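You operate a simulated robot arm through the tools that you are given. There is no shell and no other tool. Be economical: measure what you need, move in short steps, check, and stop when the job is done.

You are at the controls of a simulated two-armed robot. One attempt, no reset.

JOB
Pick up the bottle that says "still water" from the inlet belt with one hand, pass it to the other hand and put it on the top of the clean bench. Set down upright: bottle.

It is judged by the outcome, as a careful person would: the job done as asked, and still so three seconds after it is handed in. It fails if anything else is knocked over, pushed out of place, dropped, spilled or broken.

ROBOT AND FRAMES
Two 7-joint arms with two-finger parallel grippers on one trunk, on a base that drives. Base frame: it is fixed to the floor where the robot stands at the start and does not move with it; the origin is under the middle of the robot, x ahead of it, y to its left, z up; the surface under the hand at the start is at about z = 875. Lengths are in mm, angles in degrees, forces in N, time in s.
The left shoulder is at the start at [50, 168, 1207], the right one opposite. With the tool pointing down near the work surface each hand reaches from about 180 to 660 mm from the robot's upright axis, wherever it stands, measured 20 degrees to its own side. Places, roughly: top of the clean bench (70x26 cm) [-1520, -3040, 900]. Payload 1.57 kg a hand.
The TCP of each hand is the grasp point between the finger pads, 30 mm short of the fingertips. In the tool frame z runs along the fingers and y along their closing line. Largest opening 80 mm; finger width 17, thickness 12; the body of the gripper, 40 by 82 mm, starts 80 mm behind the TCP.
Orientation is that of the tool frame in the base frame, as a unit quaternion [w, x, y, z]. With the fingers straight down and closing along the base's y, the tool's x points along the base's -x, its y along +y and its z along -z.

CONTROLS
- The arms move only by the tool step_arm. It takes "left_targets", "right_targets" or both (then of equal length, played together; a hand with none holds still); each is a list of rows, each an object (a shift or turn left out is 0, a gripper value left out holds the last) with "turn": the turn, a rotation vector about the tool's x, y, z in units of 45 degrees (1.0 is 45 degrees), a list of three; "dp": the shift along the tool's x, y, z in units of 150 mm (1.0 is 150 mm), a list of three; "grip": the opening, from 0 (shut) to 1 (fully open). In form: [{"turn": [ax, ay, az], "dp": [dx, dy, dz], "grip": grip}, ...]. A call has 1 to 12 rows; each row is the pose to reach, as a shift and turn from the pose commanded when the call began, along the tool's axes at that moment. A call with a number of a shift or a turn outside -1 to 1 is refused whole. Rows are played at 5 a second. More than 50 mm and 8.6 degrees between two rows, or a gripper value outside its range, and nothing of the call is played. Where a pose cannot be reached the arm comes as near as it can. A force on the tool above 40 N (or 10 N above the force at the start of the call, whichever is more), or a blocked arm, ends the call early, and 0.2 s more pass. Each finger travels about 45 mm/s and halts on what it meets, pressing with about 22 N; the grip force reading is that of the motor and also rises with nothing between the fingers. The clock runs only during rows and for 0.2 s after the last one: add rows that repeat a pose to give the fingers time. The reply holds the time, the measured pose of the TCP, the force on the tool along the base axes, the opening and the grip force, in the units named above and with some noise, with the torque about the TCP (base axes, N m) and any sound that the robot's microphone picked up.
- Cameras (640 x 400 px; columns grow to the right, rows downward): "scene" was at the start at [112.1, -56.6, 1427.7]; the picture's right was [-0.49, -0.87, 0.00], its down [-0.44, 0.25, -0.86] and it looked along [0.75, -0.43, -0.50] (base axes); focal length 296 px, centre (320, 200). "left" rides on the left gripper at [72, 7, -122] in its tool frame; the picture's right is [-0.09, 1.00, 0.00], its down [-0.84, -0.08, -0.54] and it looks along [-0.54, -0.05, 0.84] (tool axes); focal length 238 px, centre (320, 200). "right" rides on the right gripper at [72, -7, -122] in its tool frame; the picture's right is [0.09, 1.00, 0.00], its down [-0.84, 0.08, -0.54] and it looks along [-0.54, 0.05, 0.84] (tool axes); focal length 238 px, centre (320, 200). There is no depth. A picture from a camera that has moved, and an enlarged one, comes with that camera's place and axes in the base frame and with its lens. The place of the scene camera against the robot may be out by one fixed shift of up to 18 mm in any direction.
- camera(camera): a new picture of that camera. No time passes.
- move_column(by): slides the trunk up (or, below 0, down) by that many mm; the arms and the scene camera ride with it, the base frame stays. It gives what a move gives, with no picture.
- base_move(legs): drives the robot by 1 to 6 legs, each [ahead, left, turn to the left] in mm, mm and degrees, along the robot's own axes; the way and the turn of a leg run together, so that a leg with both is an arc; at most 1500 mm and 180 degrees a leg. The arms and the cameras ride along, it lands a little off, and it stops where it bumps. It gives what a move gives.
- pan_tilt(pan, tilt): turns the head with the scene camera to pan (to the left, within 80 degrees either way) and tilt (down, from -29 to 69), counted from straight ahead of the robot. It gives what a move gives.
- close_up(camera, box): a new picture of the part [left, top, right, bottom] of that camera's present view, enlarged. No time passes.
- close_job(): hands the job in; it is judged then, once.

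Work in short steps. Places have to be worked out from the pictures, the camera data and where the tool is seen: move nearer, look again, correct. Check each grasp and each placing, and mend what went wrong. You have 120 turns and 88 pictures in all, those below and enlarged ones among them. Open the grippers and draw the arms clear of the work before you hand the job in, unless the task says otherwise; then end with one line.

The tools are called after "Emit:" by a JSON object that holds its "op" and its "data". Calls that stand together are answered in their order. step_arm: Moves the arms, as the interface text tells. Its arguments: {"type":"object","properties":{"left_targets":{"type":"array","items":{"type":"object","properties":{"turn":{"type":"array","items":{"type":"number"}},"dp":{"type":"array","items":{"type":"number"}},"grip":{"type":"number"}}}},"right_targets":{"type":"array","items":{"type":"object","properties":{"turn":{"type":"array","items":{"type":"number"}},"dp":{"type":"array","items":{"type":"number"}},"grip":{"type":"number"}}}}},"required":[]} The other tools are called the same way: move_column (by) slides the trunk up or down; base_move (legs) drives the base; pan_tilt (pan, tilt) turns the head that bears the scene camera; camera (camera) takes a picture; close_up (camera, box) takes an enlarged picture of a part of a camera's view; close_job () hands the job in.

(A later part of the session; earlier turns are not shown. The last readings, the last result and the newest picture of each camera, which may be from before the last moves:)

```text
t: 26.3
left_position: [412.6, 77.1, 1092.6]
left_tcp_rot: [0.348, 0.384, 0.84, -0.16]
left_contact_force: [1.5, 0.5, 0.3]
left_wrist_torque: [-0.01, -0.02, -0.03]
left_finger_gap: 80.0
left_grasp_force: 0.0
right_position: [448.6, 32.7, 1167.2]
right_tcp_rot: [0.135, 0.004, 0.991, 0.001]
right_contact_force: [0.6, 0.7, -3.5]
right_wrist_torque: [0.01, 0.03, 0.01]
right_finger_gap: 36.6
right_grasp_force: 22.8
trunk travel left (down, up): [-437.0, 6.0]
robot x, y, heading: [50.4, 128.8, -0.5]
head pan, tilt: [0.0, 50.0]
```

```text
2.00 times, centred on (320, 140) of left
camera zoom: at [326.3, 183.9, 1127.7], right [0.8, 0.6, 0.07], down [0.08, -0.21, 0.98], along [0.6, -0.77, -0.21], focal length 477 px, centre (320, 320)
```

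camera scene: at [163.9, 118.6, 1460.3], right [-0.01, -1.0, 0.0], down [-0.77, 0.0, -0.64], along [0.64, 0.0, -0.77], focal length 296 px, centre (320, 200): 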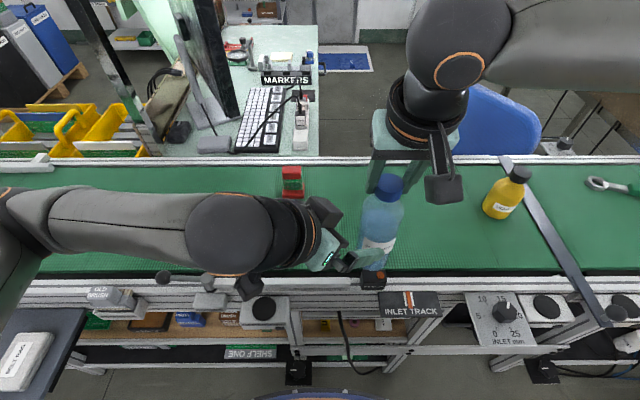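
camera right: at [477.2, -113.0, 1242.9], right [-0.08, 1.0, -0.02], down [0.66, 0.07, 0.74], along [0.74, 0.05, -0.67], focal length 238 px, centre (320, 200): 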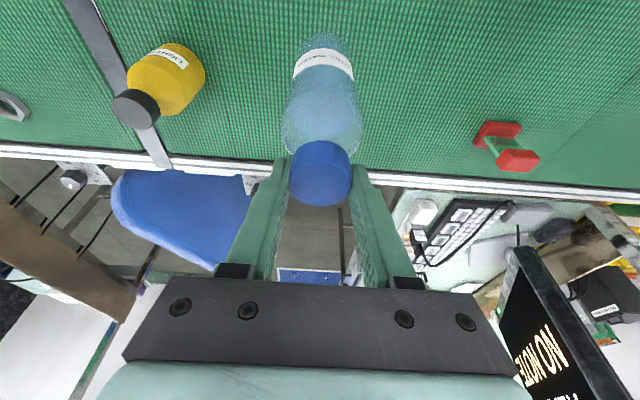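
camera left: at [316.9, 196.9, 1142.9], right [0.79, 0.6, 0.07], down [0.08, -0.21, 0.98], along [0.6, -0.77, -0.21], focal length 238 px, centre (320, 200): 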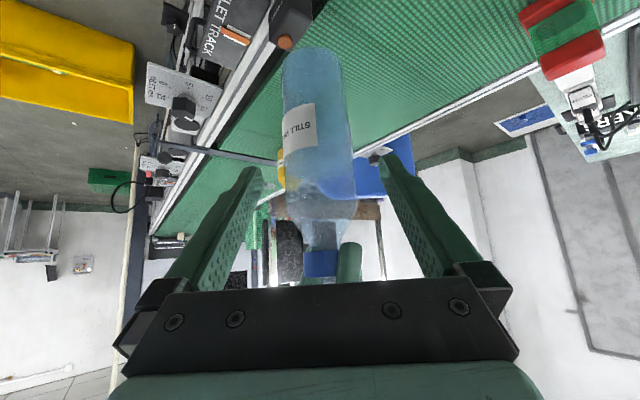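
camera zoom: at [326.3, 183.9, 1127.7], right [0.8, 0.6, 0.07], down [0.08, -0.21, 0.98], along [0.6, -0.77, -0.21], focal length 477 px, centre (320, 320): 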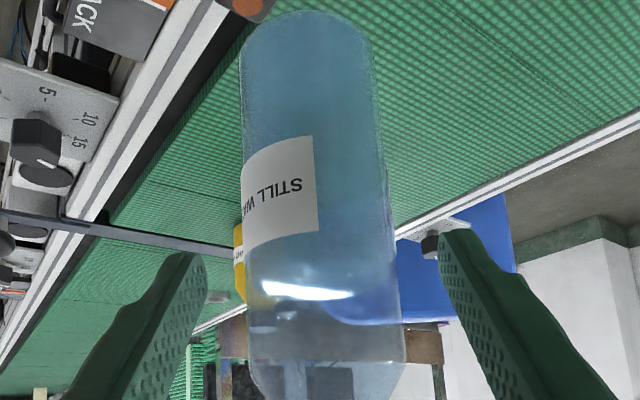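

The bottle is about 2 mm off laterally toward tool -y. I correct that and slide on, 84 mm along the tool to the axis.

Emit:
{"op": "step_arm", "data": {"left_targets": [{"dp": [0, -0.014, 0.08]}, {"dp": [0, -0.014, 0.2]}, {"dp": [0, -0.014, 0.32]}, {"dp": [0, -0.014, 0.44]}, {"dp": [0, -0.014, 0.55]}, {"dp": [0, -0.014, 0.55]}]}}

Emit:
{"op": "camera", "data": {"camera": "left"}}

Emit:
{"op": "camera", "data": {"camera": "scene"}}

```text
t: 27.7
left_position: [448.1, 30.9, 1036.5]
left_tcp_rot: [0.349, 0.384, 0.84, -0.159]
left_contact_force: [0.1, -0.4, -0.4]
left_wrist_torque: [0.05, 0.02, -0.03]
left_finger_gap: 79.8
left_grasp_force: 0.1
right_position: [449.4, 33.0, 1167.0]
right_tcp_rot: [0.134, 0.005, 0.991, 0.001]
right_contact_force: [-0.4, 0.2, -2.7]
right_wrist_torque: [-0.01, 0.0, -0.03]
right_finger_gap: 36.3
right_grasp_force: 22.2
trunk travel left (down, up): [-437.0, 6.0]
robot x, y, heading: [52.9, 131.2, -0.6]
head pan, tilt: [0.0, 50.0]
```

```text
54 pictures are left
camera left: at [362.7, 138.8, 1070.4], right [0.8, 0.6, 0.07], down [0.08, -0.21, 0.98], along [0.6, -0.77, -0.21], focal length 238 px, centre (320, 200)
```

left: 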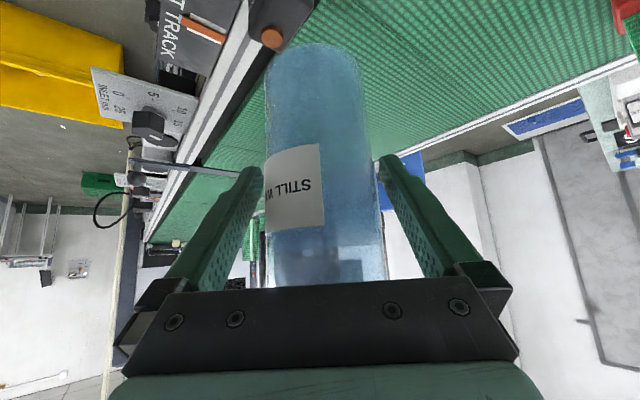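

```text
53 pictures are left
camera scene: at [163.9, 118.4, 1460.3], right [-0.01, -1.0, 0.0], down [-0.77, 0.0, -0.64], along [0.64, 0.0, -0.77], focal length 296 px, centre (320, 200)
```

scene: 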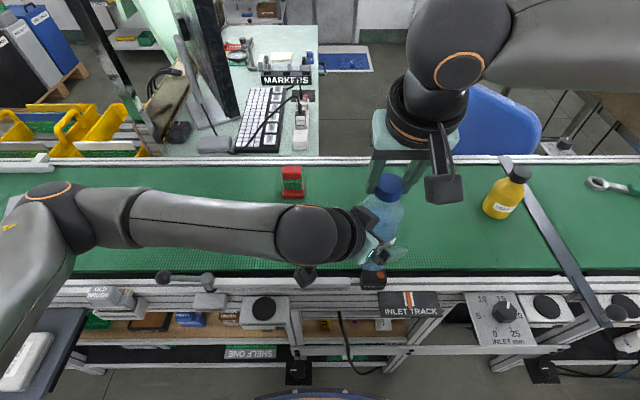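

The fingers straddle the body with no contact force. I close the left hand on the body while the right keeps the cap.

Emit:
{"op": "step_arm", "data": {"left_targets": [{"grip": 0.85}, {"grip": 0.7}, {"grip": 0.6}, {"grip": 0.6}, {"grip": 0.6}]}}

Emit:
{"op": "camera", "data": {"camera": "left"}}

```text
t: 28.9
left_position: [447.2, 32.6, 1035.6]
left_tcp_rot: [0.348, 0.384, 0.84, -0.16]
left_contact_force: [2.5, 2.0, -0.7]
left_wrist_torque: [-0.21, 0.25, 0.01]
left_finger_gap: 62.3
left_grasp_force: 21.9
right_position: [449.6, 33.6, 1166.4]
right_tcp_rot: [0.134, 0.004, 0.991, 0.001]
right_contact_force: [-2.9, -1.3, -3.1]
right_wrist_torque: [0.0, 0.06, -0.01]
right_finger_gap: 36.8
right_grasp_force: 21.6
trunk travel left (down, up): [-437.0, 6.0]
robot x, y, heading: [55.7, 129.2, -0.4]
head pan, tilt: [0.0, 50.0]
```

```text
52 pictures are left
camera left: at [362.8, 139.1, 1070.5], right [0.79, 0.6, 0.07], down [0.08, -0.21, 0.97], along [0.6, -0.77, -0.21], focal length 238 px, centre (320, 200)
```

left: 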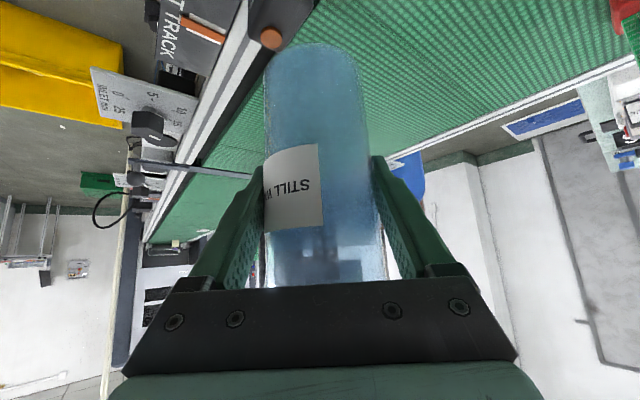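

The left hand holds the body (62 mm gap, 22 N). I release the cap with the right hand.

Emit:
{"op": "step_arm", "data": {"right_targets": [{"grip": 0.6}, {"grip": 0.8}, {"grip": 1.0}, {"grip": 1.0}]}}

Emit:
{"op": "close_up", "data": {"camera": "right", "box": [230, 100, 410, 260]}}

```text
t: 29.9
left_position: [446.8, 31.7, 1036.0]
left_tcp_rot: [0.349, 0.384, 0.84, -0.158]
left_contact_force: [-0.1, 0.3, 0.4]
left_wrist_torque: [0.01, 0.01, 0.0]
left_finger_gap: 62.1
left_grasp_force: 22.1
right_position: [448.7, 33.8, 1166.7]
right_tcp_rot: [0.135, 0.004, 0.991, 0.001]
right_contact_force: [0.0, 0.0, -0.8]
right_wrist_torque: [0.0, 0.0, -0.03]
right_finger_gap: 80.2
right_grasp_force: 0.0
trunk travel left (down, up): [-437.0, 6.0]
robot x, y, heading: [52.7, 129.9, -0.2]
head pan, tilt: [0.0, 50.0]
```

```text
2.50 times, centred on (320, 180) of right
camera zoom: at [348.0, 26.1, 1263.8], right [-0.08, 1.0, -0.02], down [0.66, 0.07, 0.75], along [0.74, 0.05, -0.67], focal length 596 px, centre (320, 250)
```

zoom: 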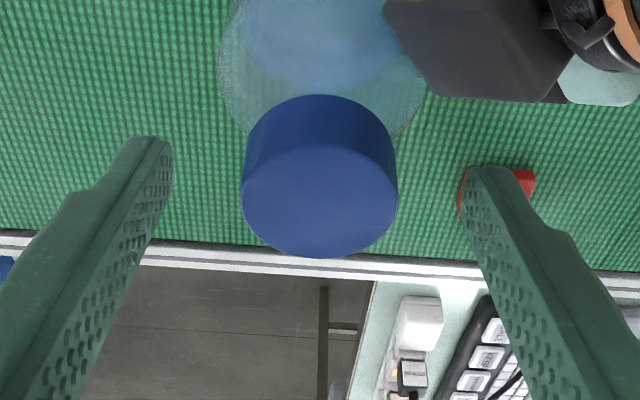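

The right fingers are clear. I withdraw the right hand upward along its axis and verify the left hand's hold.

Emit:
{"op": "step_arm", "data": {"right_targets": [{"dp": [0, 0, -0.2]}, {"dp": [0, 0, -0.4]}, {"dp": [0, -0.3, -0.6]}, {"dp": [0, -0.6, -0.6]}, {"dp": [0, -0.9, -0.6]}]}}

Emit:
{"op": "camera", "data": {"camera": "scene"}}

```text
refused: row 3 steps farther than a row can; nothing moved
```

```text
50 pictures are left
camera scene: at [164.0, 118.4, 1460.3], right [-0.01, -1.0, 0.0], down [-0.77, 0.0, -0.64], along [0.64, 0.0, -0.77], focal length 296 px, centre (320, 200)
```

scene: 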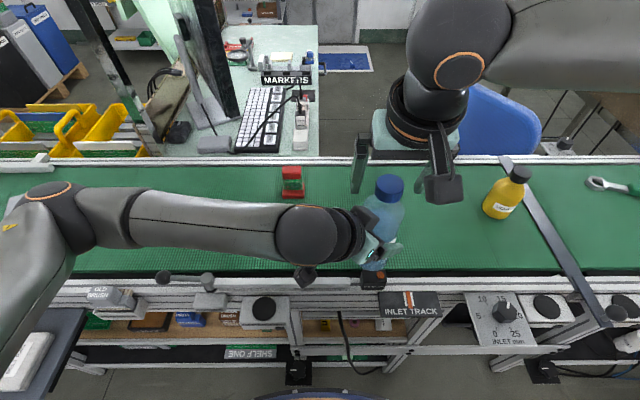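

One row was too long, so I repeat with shorter steps.

Emit:
{"op": "step_arm", "data": {"right_targets": [{"dp": [0, 0, -0.2]}, {"dp": [0, 0, -0.4]}, {"dp": [0, -0.25, -0.5]}, {"dp": [0, -0.5, -0.5]}, {"dp": [0, -0.75, -0.5]}, {"dp": [0, -1.0, -0.5]}]}}

Emit:
{"op": "camera", "data": {"camera": "scene"}}

```text
t: 31.3
left_position: [447.8, 31.1, 1035.8]
left_tcp_rot: [0.348, 0.384, 0.84, -0.159]
left_contact_force: [0.2, -0.5, -0.4]
left_wrist_torque: [-0.03, -0.01, -0.03]
left_finger_gap: 61.9
left_grasp_force: 21.9
right_position: [427.7, -118.8, 1238.7]
right_tcp_rot: [0.135, 0.003, 0.991, 0.002]
right_contact_force: [0.4, 0.3, -0.4]
right_wrist_torque: [0.03, 0.0, 0.01]
right_finger_gap: 79.9
right_grasp_force: 0.0
trunk travel left (down, up): [-437.0, 6.0]
robot x, y, heading: [58.3, 131.6, -0.5]
head pan, tilt: [0.0, 50.0]
```

```text
49 pictures are left
camera scene: at [164.1, 117.7, 1460.3], right [-0.01, -1.0, 0.0], down [-0.77, 0.01, -0.64], along [0.64, 0.0, -0.77], focal length 296 px, centre (320, 200)
```

scene: 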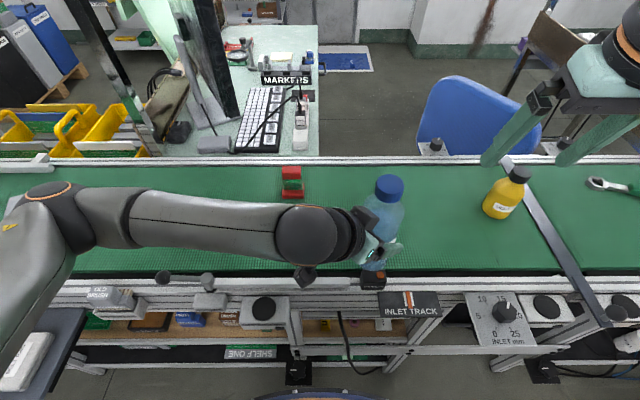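

The left hand shows no weight, so I check by raising 30 mm and comparing the picture.

Emit:
{"op": "step_arm", "data": {"left_targets": [{"dp": [-0.07, 0, -0.07]}, {"dp": [-0.141, 0, -0.141]}, {"dp": [-0.141, 0, -0.141]}]}}

Emit:
{"op": "camera", "data": {"camera": "left"}}

Emit:
{"op": "close_up", "data": {"camera": "scene", "box": [260, 150, 480, 300]}}

```text
t: 32.1
left_position: [446.3, 31.1, 1063.7]
left_tcp_rot: [0.349, 0.383, 0.841, -0.158]
left_contact_force: [0.2, 1.2, -2.8]
left_wrist_torque: [0.0, 0.01, 0.0]
left_finger_gap: 62.0
left_grasp_force: 21.8
right_position: [427.3, -118.8, 1238.2]
right_tcp_rot: [0.135, 0.004, 0.991, 0.001]
right_contact_force: [0.0, -0.9, -0.6]
right_wrist_torque: [0.06, 0.01, 0.02]
right_finger_gap: 79.9
right_grasp_force: 0.1
trunk travel left (down, up): [-437.0, 6.0]
robot x, y, heading: [53.8, 134.1, -0.3]
head pan, tilt: [0.0, 50.0]
```

```text
48 pictures are left
camera left: at [362.0, 138.6, 1099.0], right [0.8, 0.6, 0.07], down [0.08, -0.21, 0.97], along [0.6, -0.77, -0.21], focal length 238 px, centre (320, 200)
```

left: 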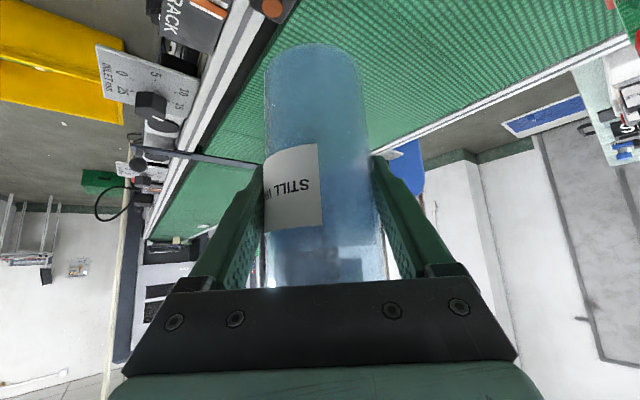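

```text
2.67 times, centred on (370, 225) of scene
camera zoom: at [164.0, 118.3, 1460.3], right [-0.01, -1.0, 0.0], down [-0.77, 0.0, -0.64], along [0.64, 0.0, -0.77], focal length 789 px, centre (187, 133)
```

zoom: 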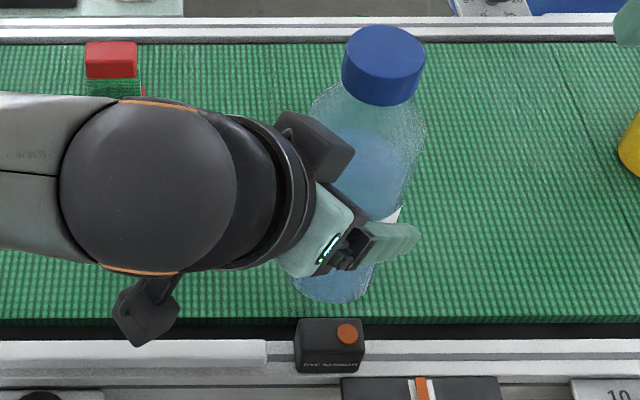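

The left hand now carries the weight (-2.8 N) and the bottle is upright and steady. Before driving, I look to both sides.

Emit:
{"op": "pan_tilt", "data": {"pan": -80, "tilt": 30}}

Emit:
{"op": "camera", "data": {"camera": "scene"}}

Emit:
{"op": "pan_tilt", "data": {"pan": 80, "tilt": 30}}

Emit:
{"op": "camera", "data": {"camera": "scene"}}

```text
t: 33.6
left_position: [448.4, 31.4, 1063.5]
left_tcp_rot: [0.348, 0.383, 0.841, -0.159]
left_contact_force: [-0.4, -0.6, -3.7]
left_wrist_torque: [-0.01, 0.0, 0.02]
left_finger_gap: 62.0
left_grasp_force: 21.7
right_position: [426.6, -117.8, 1238.3]
right_tcp_rot: [0.135, 0.004, 0.991, 0.002]
right_contact_force: [0.8, 0.4, 0.6]
right_wrist_torque: [0.02, -0.01, 0.0]
right_finger_gap: 79.9
right_grasp_force: 0.1
trunk travel left (down, up): [-437.0, 6.0]
robot x, y, heading: [54.1, 128.4, -0.3]
head pan, tilt: [-80.0, 30.0]
```

```text
46 pictures are left
camera scene: at [102.2, 29.7, 1489.8], right [-0.99, -0.17, 0.0], down [-0.08, 0.49, -0.87], along [0.15, -0.85, -0.5], focal length 296 px, centre (320, 200)
```

scene: 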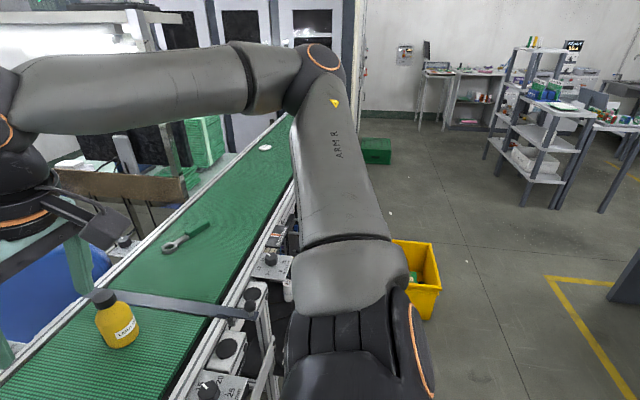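

```text
t: 36.1
left_position: [448.5, 31.0, 1063.4]
left_tcp_rot: [0.348, 0.384, 0.841, -0.159]
left_contact_force: [0.3, 0.4, -3.9]
left_wrist_torque: [0.02, 0.03, -0.01]
left_finger_gap: 62.2
left_grasp_force: 21.8
right_position: [427.4, -117.5, 1238.2]
right_tcp_rot: [0.135, 0.004, 0.991, 0.002]
right_contact_force: [0.0, 0.2, 0.2]
right_wrist_torque: [-0.01, 0.02, 0.0]
right_finger_gap: 80.1
right_grasp_force: 0.0
trunk travel left (down, up): [-437.0, 6.0]
robot x, y, heading: [56.0, 129.7, -0.3]
head pan, tilt: [80.0, 30.0]
```

```text
45 pictures are left
camera scene: at [103.3, 207.9, 1489.9], right [0.98, -0.18, 0.0], down [-0.09, -0.49, -0.87], along [0.16, 0.85, -0.5], focal length 296 px, centre (320, 200)
```

scene: 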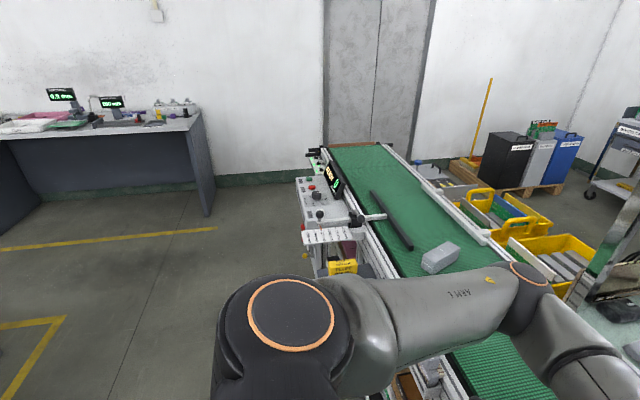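

The right and rear-right floor is open. I back straight away from the conveyor first.

Emit:
{"op": "base_move", "data": {"legs": [[-350, 0, 0]]}}

Emit:
{"op": "pan_tilt", "data": {"pan": -80, "tilt": 15}}

Emit:
{"op": "base_move", "data": {"legs": [[0, 0, -60]]}}

Emit:
{"op": "camera", "data": {"camera": "scene"}}

```text
t: 38.4
left_position: [92.2, 34.1, 1064.5]
left_tcp_rot: [0.349, 0.383, 0.84, -0.159]
left_contact_force: [0.3, -0.2, -3.1]
left_wrist_torque: [0.0, 0.02, 0.02]
left_finger_gap: 61.6
left_grasp_force: 22.0
right_position: [72.7, -115.2, 1238.8]
right_tcp_rot: [0.135, 0.002, 0.991, 0.002]
right_contact_force: [0.9, 0.0, 0.4]
right_wrist_torque: [-0.01, 0.01, -0.01]
right_finger_gap: 80.1
right_grasp_force: 0.1
trunk travel left (down, up): [-437.0, 6.0]
robot x, y, heading: [-300.6, 130.5, -0.5]
head pan, tilt: [80.0, 30.0]
```

```text
t: 40.9
left_position: [91.5, 34.4, 1065.1]
left_tcp_rot: [0.348, 0.383, 0.841, -0.158]
left_contact_force: [-0.3, -0.2, -3.0]
left_wrist_torque: [0.02, 0.01, -0.04]
left_finger_gap: 62.0
left_grasp_force: 22.2
right_position: [72.8, -114.8, 1238.5]
right_tcp_rot: [0.135, 0.003, 0.991, 0.001]
right_contact_force: [1.2, 0.3, 0.3]
right_wrist_torque: [0.04, 0.03, -0.01]
right_finger_gap: 80.1
right_grasp_force: 0.0
trunk travel left (down, up): [-437.0, 6.0]
robot x, y, heading: [-301.2, 133.8, -0.4]
head pan, tilt: [-80.0, 15.0]
```

```text
t: 43.9
left_position: [-197.0, -260.2, 1064.4]
left_tcp_rot: [0.22, 0.756, 0.53, -0.314]
left_contact_force: [0.2, -0.3, -4.0]
left_wrist_torque: [0.03, -0.02, 0.03]
left_finger_gap: 61.5
left_grasp_force: 22.3
right_position: [-338.8, -315.0, 1238.5]
right_tcp_rot: [0.118, 0.506, 0.852, -0.067]
right_contact_force: [-0.2, 0.5, -0.8]
right_wrist_torque: [0.0, 0.03, 0.0]
right_finger_gap: 79.9
right_grasp_force: 0.1
trunk travel left (down, up): [-437.0, 6.0]
robot x, y, heading: [-302.5, 136.1, -61.4]
head pan, tilt: [-80.0, 15.0]
```

```text
44 pictures are left
camera scene: at [-362.3, 27.4, 1514.0], right [-0.63, 0.78, 0.0], down [0.2, 0.16, -0.97], along [-0.75, -0.6, -0.26], focal length 296 px, centre (320, 200)
```

scene: 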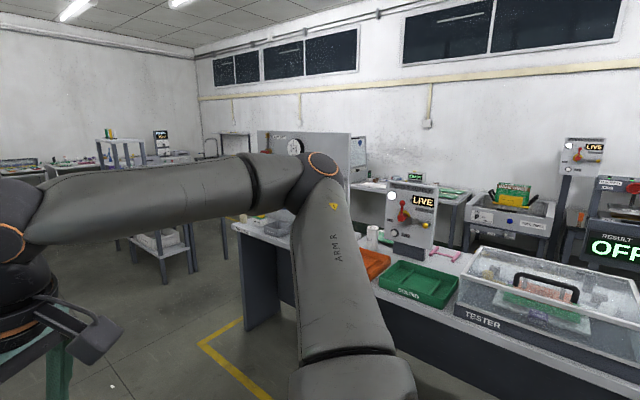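

The clean bench should lie in the left of this view, behind the arm. I pan to look straight at it.

Emit:
{"op": "pan_tilt", "data": {"pan": -40, "tilt": 20}}

Emit:
{"op": "camera", "data": {"camera": "scene"}}

```text
t: 45.0
left_position: [-196.6, -259.6, 1064.3]
left_tcp_rot: [0.22, 0.757, 0.53, -0.313]
left_contact_force: [0.1, -0.1, -3.8]
left_wrist_torque: [-0.02, 0.02, -0.03]
left_finger_gap: 61.6
left_grasp_force: 21.9
right_position: [-337.4, -316.1, 1238.8]
right_tcp_rot: [0.116, 0.506, 0.852, -0.067]
right_contact_force: [0.2, -0.5, -0.6]
right_wrist_torque: [0.0, 0.03, 0.0]
right_finger_gap: 80.2
right_grasp_force: 0.1
trunk travel left (down, up): [-437.0, 6.0]
robot x, y, heading: [-301.0, 133.2, -61.4]
head pan, tilt: [-40.0, 20.0]
```

```text
43 pictures are left
camera scene: at [-307.6, -5.5, 1505.9], right [-0.98, 0.2, 0.0], down [0.07, 0.34, -0.94], along [-0.18, -0.92, -0.34], focal length 296 px, centre (320, 200)
```

scene: 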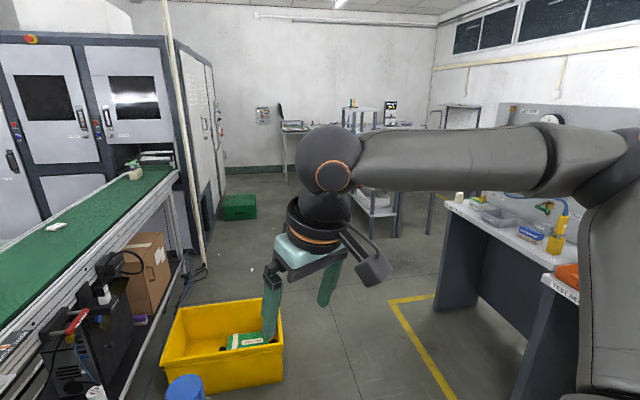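

The bench lies beyond, past the yellow bin (x > -330, y -1200 to -1600) and the tables on the right (x < -1500). I turn to heading about -120° and drive down the middle of the aisle.

Emit:
{"op": "base_move", "data": {"legs": [[0, 0, -59], [1150, 0, 0]]}}

Emit:
{"op": "pan_tilt", "data": {"pan": 5, "tilt": 18}}

Emit:
{"op": "camera", "data": {"camera": "scene"}}

```text
t: 53.5
left_position: [-1170.3, -1157.7, 1063.9]
left_tcp_rot: [0.038, 0.919, 0.092, -0.381]
left_contact_force: [0.0, -1.0, -3.9]
left_wrist_torque: [-0.01, 0.02, -0.02]
left_finger_gap: 61.6
left_grasp_force: 22.4
right_position: [-1290.8, -1066.0, 1238.1]
right_tcp_rot: [0.069, 0.858, 0.496, -0.116]
right_contact_force: [0.6, 0.0, 0.6]
right_wrist_torque: [0.0, 0.01, 0.01]
right_finger_gap: 80.0
right_grasp_force: 0.2
trunk travel left (down, up): [-437.0, 6.0]
robot x, y, heading: [-886.9, -863.3, -119.7]
head pan, tilt: [-40.0, 20.0]
```

```text
t: 54.7
left_position: [-1168.7, -1157.4, 1063.7]
left_tcp_rot: [0.038, 0.919, 0.091, -0.381]
left_contact_force: [-0.3, -1.0, -4.0]
left_wrist_torque: [-0.01, 0.01, -0.01]
left_finger_gap: 61.5
left_grasp_force: 21.4
right_position: [-1290.6, -1066.7, 1238.8]
right_tcp_rot: [0.069, 0.858, 0.496, -0.116]
right_contact_force: [0.1, 0.4, -0.1]
right_wrist_torque: [-0.02, 0.03, 0.0]
right_finger_gap: 79.9
right_grasp_force: 0.1
trunk travel left (down, up): [-437.0, 6.0]
robot x, y, heading: [-890.2, -863.8, -119.8]
head pan, tilt: [5.0, 18.0]
```

```text
42 pictures are left
camera scene: at [-955.3, -995.2, 1509.1], right [-0.91, 0.42, 0.0], down [0.13, 0.28, -0.95], along [-0.4, -0.86, -0.31], focal length 296 px, centre (320, 200)
```

scene: 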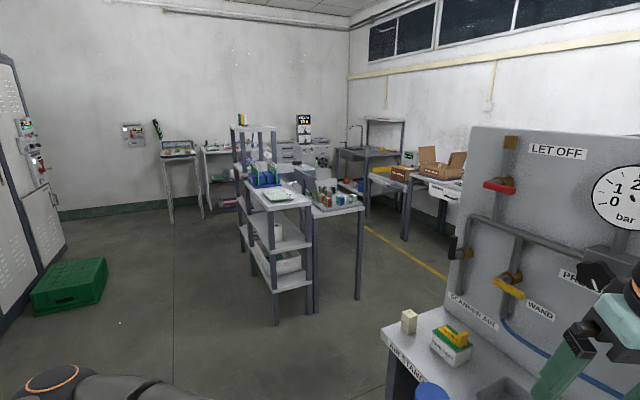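

The bench point projects to the shelf-like unit at (275, 195). I enlarge it to see what it is.

Emit:
{"op": "close_up", "data": {"camera": "scene", "box": [210, 100, 410, 240]}}

```text
2.86 times, centred on (310, 170) of scene
camera zoom: at [-955.3, -995.2, 1509.1], right [-0.91, 0.42, 0.0], down [0.13, 0.28, -0.95], along [-0.4, -0.86, -0.31], focal length 845 px, centre (349, 286)
```

zoom: 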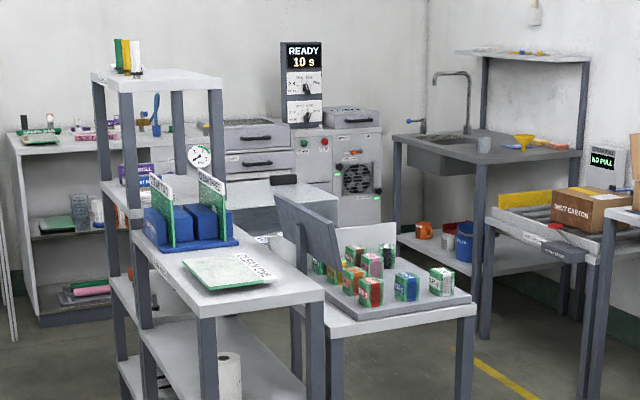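

The unit whose top runs from about x -1660 to -1390 and y -3390 to -2680 is the clean bench; its long side faces +x, with racks and a tray on top. I drive along x ≈ -880 to stand beside it.

Emit:
{"op": "base_move", "data": {"legs": [[0, 0, 30], [1300, 0, 0]]}}

Emit:
{"op": "pan_tilt", "data": {"pan": -50, "tilt": 25}}

Emit:
{"op": "camera", "data": {"camera": "scene"}}

```text
t: 62.6
left_position: [-972.7, -2550.2, 1062.9]
left_tcp_rot: [0.14, 0.861, 0.335, -0.357]
left_contact_force: [0.0, -1.1, -4.0]
left_wrist_torque: [0.0, 0.0, -0.01]
left_finger_gap: 61.4
left_grasp_force: 22.2
right_position: [-1124.6, -2534.9, 1238.6]
right_tcp_rot: [0.098, 0.694, 0.707, -0.093]
right_contact_force: [0.8, 0.3, 0.7]
right_wrist_torque: [0.01, 0.03, 0.0]
right_finger_gap: 80.0
right_grasp_force: 0.1
trunk travel left (down, up): [-437.0, 6.0]
robot x, y, heading: [-881.7, -2153.7, -88.8]
head pan, tilt: [5.0, 18.0]
```

```text
t: 63.8
left_position: [-973.8, -2550.5, 1063.7]
left_tcp_rot: [0.139, 0.861, 0.334, -0.357]
left_contact_force: [-0.5, -0.4, -3.0]
left_wrist_torque: [-0.02, 0.03, -0.02]
left_finger_gap: 61.3
left_grasp_force: 22.0
right_position: [-1124.1, -2534.7, 1239.6]
right_tcp_rot: [0.098, 0.694, 0.707, -0.094]
right_contact_force: [-0.4, -0.8, 0.8]
right_wrist_torque: [0.0, 0.01, -0.01]
right_finger_gap: 80.1
right_grasp_force: 0.1
trunk travel left (down, up): [-437.0, 6.0]
robot x, y, heading: [-882.1, -2154.9, -89.1]
head pan, tilt: [-50.0, 25.0]
```

```text
40 pictures are left
camera scene: at [-959.2, -2267.6, 1497.8], right [-0.66, 0.75, 0.0], down [0.32, 0.28, -0.91], along [-0.68, -0.6, -0.42], focal length 296 px, centre (320, 200)
```

scene: 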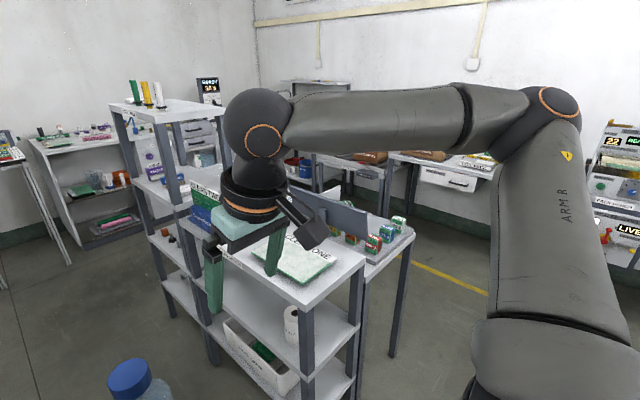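

The bench top is clear to see: a mat at the near end and blue racks further on. I move on 550 mm and turn to face the bench, staying 500 mm off, to view free space from above.

Emit:
{"op": "base_move", "data": {"legs": [[600, 0, 0], [0, 0, -90]]}}

Emit:
{"op": "pan_tilt", "data": {"pan": 20, "tilt": 35}}

Emit:
{"op": "camera", "data": {"camera": "scene"}}

```text
t: 71.1
left_position: [-1266.7, -2658.5, 1064.0]
left_tcp_rot: [-0.158, 0.842, -0.381, -0.349]
left_contact_force: [0.1, -0.1, -3.7]
left_wrist_torque: [-0.04, 0.01, 0.0]
left_finger_gap: 61.4
left_grasp_force: 21.9
right_position: [-1247.5, -2507.1, 1238.7]
right_tcp_rot: [0.002, 0.991, 0.0, -0.135]
right_contact_force: [0.2, 0.3, 0.3]
right_wrist_torque: [0.01, 0.0, -0.01]
right_finger_gap: 80.2
right_grasp_force: 0.0
trunk travel left (down, up): [-437.0, 6.0]
robot x, y, heading: [-873.6, -2754.9, -179.7]
head pan, tilt: [-50.0, 25.0]
```

```text
t: 72.5
left_position: [-1267.5, -2657.6, 1063.7]
left_tcp_rot: [-0.157, 0.842, -0.381, -0.348]
left_contact_force: [-0.1, -0.6, -3.9]
left_wrist_torque: [-0.03, -0.01, -0.02]
left_finger_gap: 61.2
left_grasp_force: 22.1
right_position: [-1248.6, -2508.9, 1238.2]
right_tcp_rot: [0.002, 0.991, 0.0, -0.135]
right_contact_force: [-0.3, 1.1, 0.1]
right_wrist_torque: [0.03, 0.01, -0.02]
right_finger_gap: 79.8
right_grasp_force: 0.1
trunk travel left (down, up): [-437.0, 6.0]
robot x, y, heading: [-869.3, -2754.6, -179.8]
head pan, tilt: [20.0, 35.0]
```

```text
39 pictures are left
camera scene: at [-1001.9, -2796.7, 1482.1], right [-0.34, 0.94, 0.0], down [0.54, 0.2, -0.82], along [-0.77, -0.28, -0.57], focal length 296 px, centre (320, 200)
```

scene: 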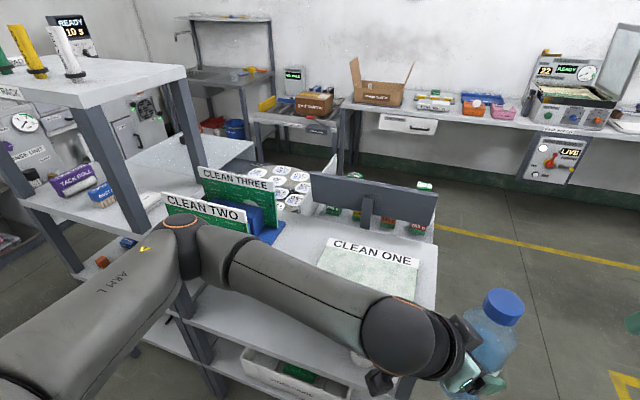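

There is a bare strip on the bench between the CLEAN ONE mat and the blue racks, centred near (-1500, -3062) and about 155 mm wide. The left hand should come in straight, so I back off 300 mm and then turn the tool yaw back toward straight ahead.

Emit:
{"op": "base_move", "data": {"legs": [[-300, 0, 0]]}}

Emit:
{"op": "step_arm", "data": {"left_targets": [{"turn": [-0.11, 0, -0.11]}, {"turn": [-0.22, 0, -0.22]}, {"turn": [-0.33, 0, -0.33]}, {"turn": [-0.44, 0, -0.44]}, {"turn": [-0.55, 0, -0.55]}, {"turn": [-0.66, 0, -0.66]}, {"turn": [-0.77, 0, -0.77]}, {"turn": [-0.77, 0, -0.77]}]}}

Emit:
{"op": "camera", "data": {"camera": "scene"}}

```text
t: 74.6
left_position: [-963.8, -2657.9, 1064.0]
left_tcp_rot: [-0.156, 0.842, -0.38, -0.35]
left_contact_force: [-0.2, -0.8, -3.6]
left_wrist_torque: [-0.01, 0.03, 0.0]
left_finger_gap: 61.2
left_grasp_force: 21.9
right_position: [-945.4, -2508.0, 1238.9]
right_tcp_rot: [0.002, 0.991, 0.0, -0.135]
right_contact_force: [0.3, -0.1, 0.1]
right_wrist_torque: [0.0, 0.03, 0.0]
right_finger_gap: 80.2
right_grasp_force: 0.0
trunk travel left (down, up): [-437.0, 6.0]
robot x, y, heading: [-572.6, -2752.8, -179.9]
head pan, tilt: [20.0, 35.0]
```

```text
t: 76.4
left_position: [-963.2, -2657.7, 1063.9]
left_tcp_rot: [0.002, 0.924, 0.004, -0.383]
left_contact_force: [-0.2, -0.6, -3.8]
left_wrist_torque: [0.0, -0.04, -0.01]
left_finger_gap: 61.1
left_grasp_force: 22.1
right_position: [-944.8, -2508.9, 1238.5]
right_tcp_rot: [0.002, 0.991, -0.001, -0.136]
right_contact_force: [-0.2, 0.9, -0.1]
right_wrist_torque: [0.0, 0.03, 0.0]
right_finger_gap: 80.0
right_grasp_force: 0.1
trunk travel left (down, up): [-437.0, 6.0]
robot x, y, heading: [-569.0, -2753.3, -180.0]
head pan, tilt: [20.0, 35.0]
```

```text
38 pictures are left
camera scene: at [-699.1, -2796.7, 1482.0], right [-0.34, 0.94, 0.0], down [0.54, 0.2, -0.82], along [-0.77, -0.28, -0.57], focal length 296 px, centre (320, 200)
```

scene: 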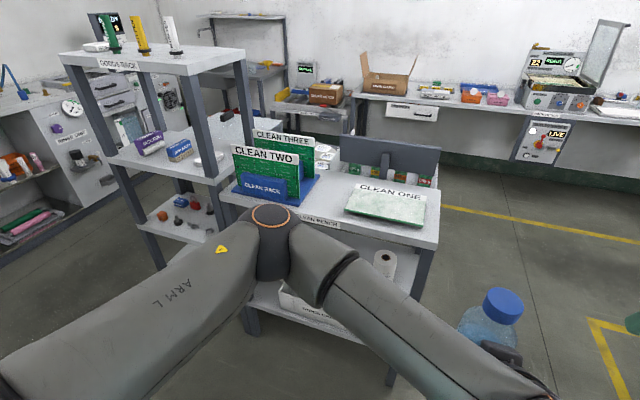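

The tool now points straight ahead. I shift the hand 150 mm to the robot's left and 40 mm forward to a comfortable reach.

Emit:
{"op": "step_arm", "data": {"left_targets": [{"dp": [-0.05, 0.25, 0.05]}, {"dp": [-0.1, 0.5, 0.1]}, {"dp": [-0.15, 0.75, 0.15]}, {"dp": [-0.19, 1.0, 0.19]}, {"dp": [-0.19, 1.0, 0.19]}]}}

Emit:
{"op": "close_up", "data": {"camera": "scene", "box": [200, 110, 460, 270]}}

```text
t: 77.6
left_position: [-1004.5, -2806.3, 1063.9]
left_tcp_rot: [0.002, 0.924, 0.002, -0.383]
left_contact_force: [0.3, -0.2, -3.0]
left_wrist_torque: [0.01, -0.02, 0.0]
left_finger_gap: 61.0
left_grasp_force: 22.2
right_position: [-944.7, -2507.2, 1237.3]
right_tcp_rot: [0.002, 0.991, -0.001, -0.134]
right_contact_force: [-0.5, -0.2, -0.1]
right_wrist_torque: [0.03, -0.01, 0.0]
right_finger_gap: 80.3
right_grasp_force: 0.0
trunk travel left (down, up): [-437.0, 6.0]
robot x, y, heading: [-568.1, -2752.2, -180.0]
head pan, tilt: [20.0, 35.0]
```

```text
2.46 times, centred on (330, 190) of scene
camera zoom: at [-699.1, -2795.7, 1482.1], right [-0.34, 0.94, 0.0], down [0.54, 0.2, -0.82], along [-0.77, -0.28, -0.57], focal length 728 px, centre (295, 225)
```

zoom: 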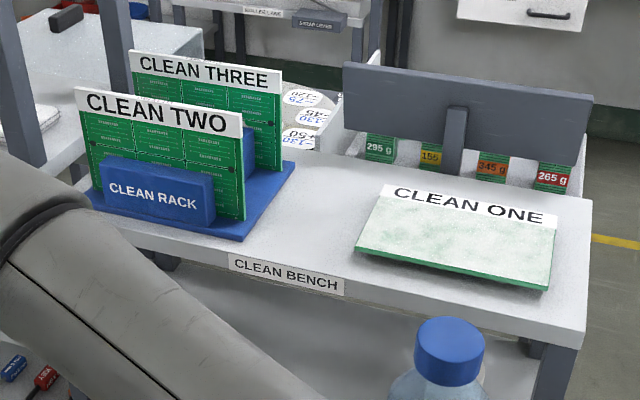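

The bench and its bare strip (y about -3140 to -2984, front edge x ≈ -1375) are clear. I aim for (-1470, -3062), facing slightly left by 15° to keep the elbow off the racks, and drive to an intermediate stance first.

Emit:
{"op": "base_move", "data": {"legs": [[0, 123, 0], [325, 0, 0], [0, 0, 15]]}}

Emit:
{"op": "pan_tilt", "data": {"pan": 10, "tilt": 45}}

Emit:
{"op": "camera", "data": {"camera": "scene"}}

Emit:
{"op": "camera", "data": {"camera": "left"}}

```text
t: 82.0
left_position: [-1303.6, -3047.1, 1063.5]
left_tcp_rot: [0.051, 0.916, 0.124, -0.379]
left_contact_force: [0.3, -0.1, -2.6]
left_wrist_torque: [0.01, 0.01, 0.02]
left_finger_gap: 61.2
left_grasp_force: 22.0
right_position: [-1324.8, -2743.2, 1238.5]
right_tcp_rot: [0.019, 0.982, 0.129, -0.133]
right_contact_force: [-1.6, -0.2, -0.7]
right_wrist_torque: [-0.01, 0.0, 0.0]
right_finger_gap: 79.8
right_grasp_force: 0.1
trunk travel left (down, up): [-437.0, 6.0]
robot x, y, heading: [-896.5, -2886.1, -165.2]
head pan, tilt: [20.0, 35.0]
```

```text
t: 82.7
left_position: [-1303.9, -3044.4, 1064.1]
left_tcp_rot: [0.052, 0.915, 0.124, -0.38]
left_contact_force: [0.2, -0.2, -3.2]
left_wrist_torque: [0.02, -0.02, -0.01]
left_finger_gap: 61.2
left_grasp_force: 21.9
right_position: [-1324.5, -2742.4, 1238.1]
right_tcp_rot: [0.021, 0.982, 0.13, -0.134]
right_contact_force: [0.3, 0.2, -0.5]
right_wrist_torque: [0.0, 0.0, 0.0]
right_finger_gap: 80.0
right_grasp_force: 0.1
trunk travel left (down, up): [-437.0, 6.0]
robot x, y, heading: [-894.2, -2878.6, -164.7]
head pan, tilt: [10.0, 45.0]
```

```text
36 pictures are left
camera scene: at [-1016.4, -2939.7, 1467.3], right [-0.43, 0.9, 0.0], down [0.64, 0.3, -0.71], along [-0.64, -0.3, -0.71], focal length 296 px, centre (320, 200)
```

scene: 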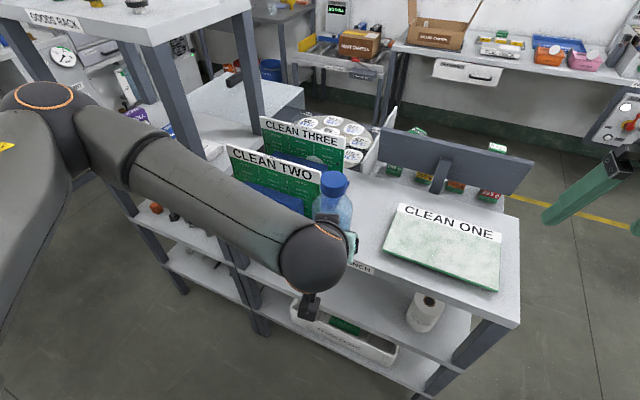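

```text
35 pictures are left
camera left: at [-1169.9, -3016.4, 1099.1], right [0.2, -0.98, 0.07], down [-0.22, 0.02, 0.97], along [-0.95, -0.21, -0.21], focal length 238 px, centre (320, 200)
```

left: 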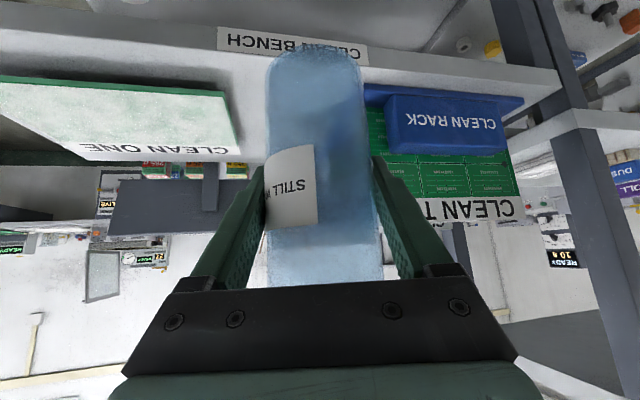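

From the hand camera the gap is y -3137 to -2963, so I aim at (-1470, -3052). The arm has reach to spare: I move the bottle in level, its bottom still about 80 mm above the top.

Emit:
{"op": "step_arm", "data": {"left_targets": [{"dp": [-0.152, -0.05, 0.153]}, {"dp": [-0.304, -0.1, 0.306]}, {"dp": [-0.457, -0.15, 0.459]}, {"dp": [-0.609, -0.2, 0.612]}, {"dp": [-0.761, -0.25, 0.765]}, {"dp": [-0.761, -0.25, 0.765]}]}}

Emit:
{"op": "camera", "data": {"camera": "scene"}}

Emit:
{"op": "camera", "data": {"camera": "left"}}

```text
t: 84.1
left_position: [-1470.3, -3051.3, 1061.5]
left_tcp_rot: [0.051, 0.916, 0.124, -0.379]
left_contact_force: [-0.2, -0.6, -3.1]
left_wrist_torque: [-0.01, 0.0, 0.02]
left_finger_gap: 61.3
left_grasp_force: 22.2
right_position: [-1324.8, -2742.3, 1238.7]
right_tcp_rot: [0.019, 0.982, 0.129, -0.134]
right_contact_force: [-0.2, -0.2, 0.3]
right_wrist_torque: [0.03, 0.0, -0.01]
right_finger_gap: 80.1
right_grasp_force: 0.0
trunk travel left (down, up): [-437.0, 6.0]
robot x, y, heading: [-896.9, -2883.5, -165.0]
head pan, tilt: [10.0, 45.0]
```

```text
34 pictures are left
camera scene: at [-1016.1, -2939.9, 1467.3], right [-0.43, 0.91, 0.0], down [0.64, 0.3, -0.71], along [-0.64, -0.3, -0.71], focal length 296 px, centre (320, 200)
```

scene: 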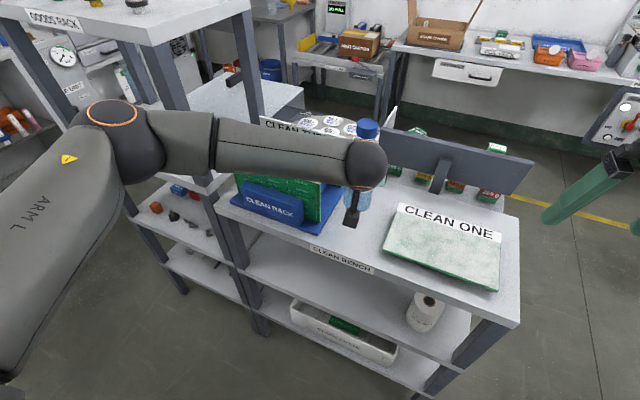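

```text
33 pictures are left
camera left: at [-1336.2, -3022.2, 1096.7], right [0.2, -0.98, 0.07], down [-0.22, 0.02, 0.97], along [-0.95, -0.21, -0.21], focal length 238 px, centre (320, 200)
```

left: 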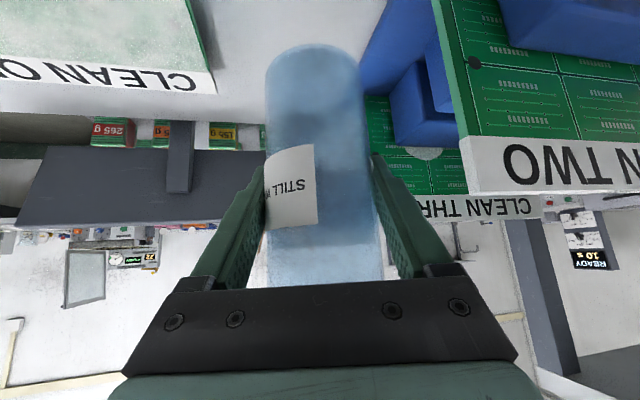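

The bottle is centred in the strip (-1470, -3051), and the forearm stays in front of the racks. I lower 65 mm.

Emit:
{"op": "step_arm", "data": {"left_targets": [{"dp": [0.08, 0, 0.08]}, {"dp": [0.16, 0, 0.16]}, {"dp": [0.24, 0, 0.24]}, {"dp": [0.307, 0, 0.306]}, {"dp": [0.307, 0, 0.306]}]}}

Emit:
{"op": "camera", "data": {"camera": "left"}}

Emit:
{"op": "camera", "data": {"camera": "scene"}}

```text
t: 85.3
left_position: [-1468.4, -3053.0, 997.4]
left_tcp_rot: [0.051, 0.916, 0.123, -0.379]
left_contact_force: [0.4, 0.5, -3.2]
left_wrist_torque: [0.0, -0.01, 0.01]
left_finger_gap: 61.2
left_grasp_force: 21.6
right_position: [-1323.9, -2742.6, 1238.4]
right_tcp_rot: [0.019, 0.982, 0.129, -0.134]
right_contact_force: [0.2, 0.2, 0.5]
right_wrist_torque: [-0.04, 0.0, -0.01]
right_finger_gap: 79.9
right_grasp_force: 0.1
trunk travel left (down, up): [-437.0, 6.0]
robot x, y, heading: [-896.1, -2881.9, -164.8]
head pan, tilt: [10.0, 45.0]
```

```text
32 pictures are left
camera left: at [-1334.8, -3023.6, 1032.2], right [0.2, -0.98, 0.07], down [-0.22, 0.02, 0.97], along [-0.95, -0.21, -0.21], focal length 238 px, centre (320, 200)
```

left: 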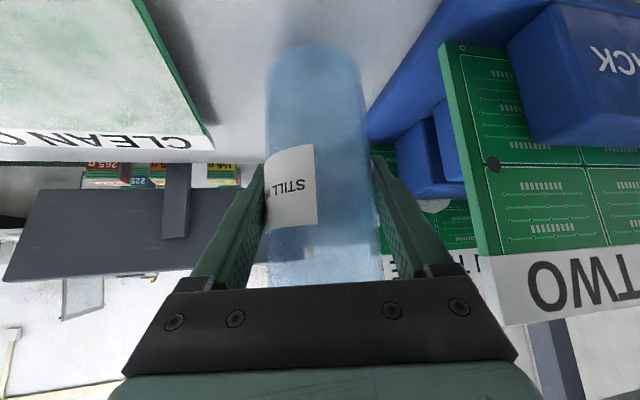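

```text
31 pictures are left
camera scene: at [-1016.5, -2939.7, 1467.2], right [-0.43, 0.91, 0.0], down [0.64, 0.3, -0.71], along [-0.64, -0.3, -0.71], focal length 296 px, centre (320, 200)
```

scene: 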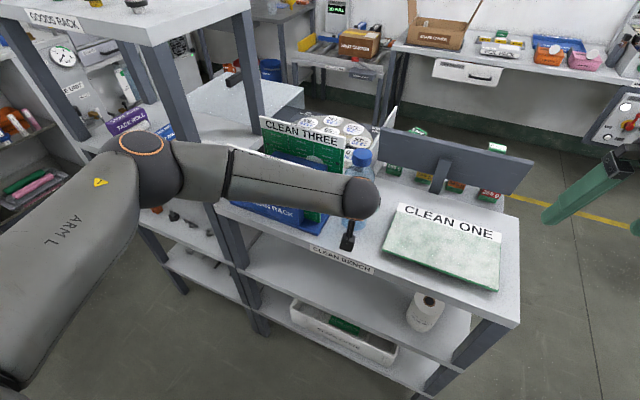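

Clear all round, with the bottom about 15 mm above the top. I lower 10 mm, then in small steps until the weight comes off.

Emit:
{"op": "step_arm", "data": {"left_targets": [{"dp": [0.024, 0, 0.024]}, {"dp": [0.048, 0, 0.048]}, {"dp": [0.048, 0, 0.048]}]}}

Emit:
{"op": "step_arm", "data": {"left_targets": [{"dp": [0.014, 0, 0.014]}, {"dp": [0.014, 0, 0.014]}]}}

Emit:
{"op": "step_arm", "data": {"left_targets": [{"dp": [0.012, 0, 0.012]}, {"dp": [0.012, 0, 0.012]}]}}

Emit:
{"op": "close_up", "data": {"camera": "left", "box": [220, 0, 440, 140]}}

```text
t: 86.1
left_position: [-1470.6, -3051.7, 987.4]
left_tcp_rot: [0.051, 0.915, 0.123, -0.38]
left_contact_force: [-0.1, 0.4, -3.4]
left_wrist_torque: [0.0, 0.01, 0.0]
left_finger_gap: 61.2
left_grasp_force: 22.1
right_position: [-1324.6, -2743.9, 1238.2]
right_tcp_rot: [0.019, 0.982, 0.13, -0.134]
right_contact_force: [0.2, 0.3, -0.2]
right_wrist_torque: [0.01, -0.03, 0.0]
right_finger_gap: 80.0
right_grasp_force: 0.0
trunk travel left (down, up): [-437.0, 6.0]
robot x, y, heading: [-899.8, -2881.2, -164.6]
head pan, tilt: [10.0, 45.0]
```

```text
t: 86.7
left_position: [-1468.8, -3052.1, 984.1]
left_tcp_rot: [0.051, 0.916, 0.124, -0.379]
left_contact_force: [0.9, 0.1, -3.1]
left_wrist_torque: [0.0, -0.05, -0.02]
left_finger_gap: 61.0
left_grasp_force: 22.1
right_position: [-1324.9, -2742.9, 1237.4]
right_tcp_rot: [0.019, 0.982, 0.129, -0.133]
right_contact_force: [0.6, 0.8, -0.4]
right_wrist_torque: [0.0, 0.0, 0.0]
right_finger_gap: 80.2
right_grasp_force: 0.1
trunk travel left (down, up): [-437.0, 6.0]
robot x, y, heading: [-893.8, -2879.2, -164.6]
head pan, tilt: [10.0, 45.0]
```

```text
t: 87.3
left_position: [-1470.4, -3053.3, 983.8]
left_tcp_rot: [0.052, 0.915, 0.124, -0.38]
left_contact_force: [-0.2, -0.3, -3.7]
left_wrist_torque: [-0.01, -0.01, 0.0]
left_finger_gap: 60.9
left_grasp_force: 22.0
right_position: [-1324.9, -2742.9, 1239.0]
right_tcp_rot: [0.02, 0.982, 0.13, -0.134]
right_contact_force: [0.2, -0.4, -0.1]
right_wrist_torque: [-0.04, 0.02, 0.03]
right_finger_gap: 80.2
right_grasp_force: 0.0
trunk travel left (down, up): [-437.0, 6.0]
robot x, y, heading: [-900.2, -2883.9, -164.7]
head pan, tilt: [10.0, 45.0]
```

```text
2.86 times, centred on (330, 70) of left
camera zoom: at [-1336.0, -3024.1, 1017.2], right [0.2, -0.98, 0.07], down [-0.22, 0.02, 0.97], along [-0.95, -0.21, -0.21], focal length 681 px, centre (291, 571)
```

zoom: 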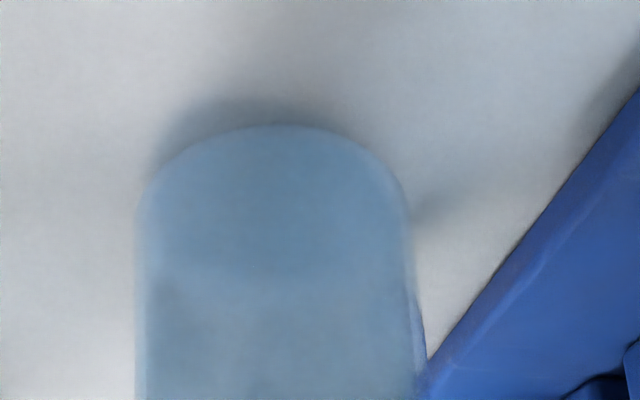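

Still fully carried, with the contact shadow near. I continue in 3 mm steps.

Emit:
{"op": "step_arm", "data": {"left_targets": [{"dp": [0.014, 0, 0.014]}, {"dp": [0.014, 0, 0.014]}]}}

Emit:
{"op": "step_arm", "data": {"left_targets": [{"dp": [0.01, 0, 0.01]}, {"dp": [0.01, 0, 0.01]}]}}

```text
t: 87.9
left_position: [-1468.6, -3053.0, 979.9]
left_tcp_rot: [0.051, 0.916, 0.124, -0.378]
left_contact_force: [0.2, 0.2, -3.4]
left_wrist_torque: [0.02, 0.0, -0.01]
left_finger_gap: 61.1
left_grasp_force: 21.5
right_position: [-1324.2, -2743.2, 1238.7]
right_tcp_rot: [0.02, 0.982, 0.13, -0.133]
right_contact_force: [-0.1, 0.5, -0.1]
right_wrist_torque: [-0.02, 0.03, 0.0]
right_finger_gap: 80.1
right_grasp_force: 0.1
trunk travel left (down, up): [-437.0, 6.0]
robot x, y, heading: [-895.1, -2882.6, -164.7]
head pan, tilt: [10.0, 45.0]
```

```text
t: 88.5
left_position: [-1468.6, -3052.7, 977.4]
left_tcp_rot: [0.052, 0.915, 0.125, -0.38]
left_contact_force: [-0.3, -0.3, -0.4]
left_wrist_torque: [0.03, 0.05, 0.01]
left_finger_gap: 60.9
left_grasp_force: 22.1
right_position: [-1323.7, -2742.7, 1238.8]
right_tcp_rot: [0.019, 0.982, 0.13, -0.134]
right_contact_force: [0.0, 1.1, 0.9]
right_wrist_torque: [-0.03, 0.03, 0.03]
right_finger_gap: 79.8
right_grasp_force: 0.1
trunk travel left (down, up): [-437.0, 6.0]
robot x, y, heading: [-896.9, -2878.8, -164.7]
head pan, tilt: [10.0, 45.0]
```

The weight is off (-0.4 N), so the bottle stands on the bench. I press 1 mm more to seat it and open the fingers slowly.

Emit:
{"op": "step_arm", "data": {"left_targets": [{"dp": [0.004, 0, 0.004]}, {"dp": [0.004, 0, 0.004], "grip": 0.8}, {"dp": [0.004, 0, 0.004], "grip": 0.9}, {"dp": [0.004, 0, 0.004], "grip": 1.0}, {"dp": [0.004, 0, 0.004], "grip": 1.0}, {"dp": [0.004, 0, 0.004], "grip": 1.0}]}}

Emit:
{"op": "camera", "data": {"camera": "left"}}

Emit:
{"op": "camera", "data": {"camera": "scene"}}

```text
t: 89.9
left_position: [-1468.1, -3051.1, 976.2]
left_tcp_rot: [0.051, 0.916, 0.123, -0.379]
left_contact_force: [-0.3, -0.5, 0.6]
left_wrist_torque: [0.02, -0.02, 0.0]
left_finger_gap: 80.1
left_grasp_force: 0.1
right_position: [-1323.9, -2742.4, 1238.3]
right_tcp_rot: [0.02, 0.982, 0.13, -0.134]
right_contact_force: [-0.2, 0.2, 0.6]
right_wrist_torque: [0.01, 0.04, 0.0]
right_finger_gap: 80.0
right_grasp_force: 0.0
trunk travel left (down, up): [-437.0, 6.0]
robot x, y, heading: [-896.8, -2881.0, -164.7]
head pan, tilt: [10.0, 45.0]
```

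```text
29 pictures are left
camera left: at [-1334.5, -3022.6, 1011.9], right [0.2, -0.98, 0.07], down [-0.22, 0.02, 0.97], along [-0.95, -0.21, -0.21], focal length 238 px, centre (320, 200)
```

left: 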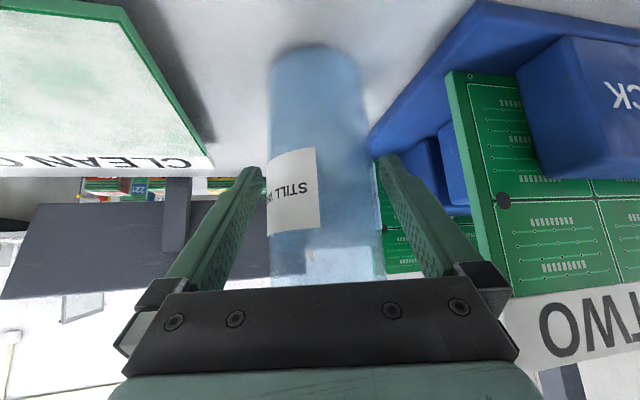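

```text
28 pictures are left
camera scene: at [-1016.1, -2939.6, 1467.3], right [-0.43, 0.91, 0.0], down [0.64, 0.3, -0.71], along [-0.64, -0.3, -0.71], focal length 296 px, centre (320, 200)
```

scene: 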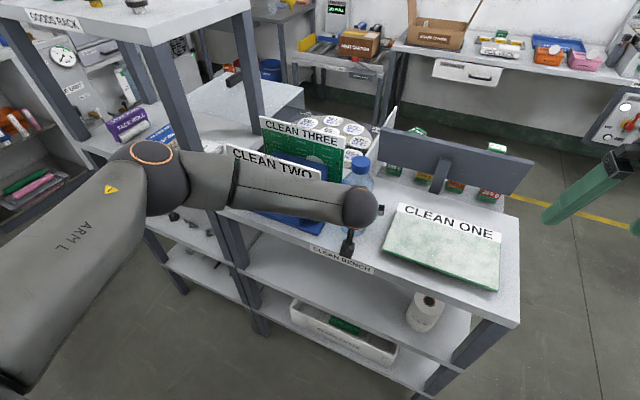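

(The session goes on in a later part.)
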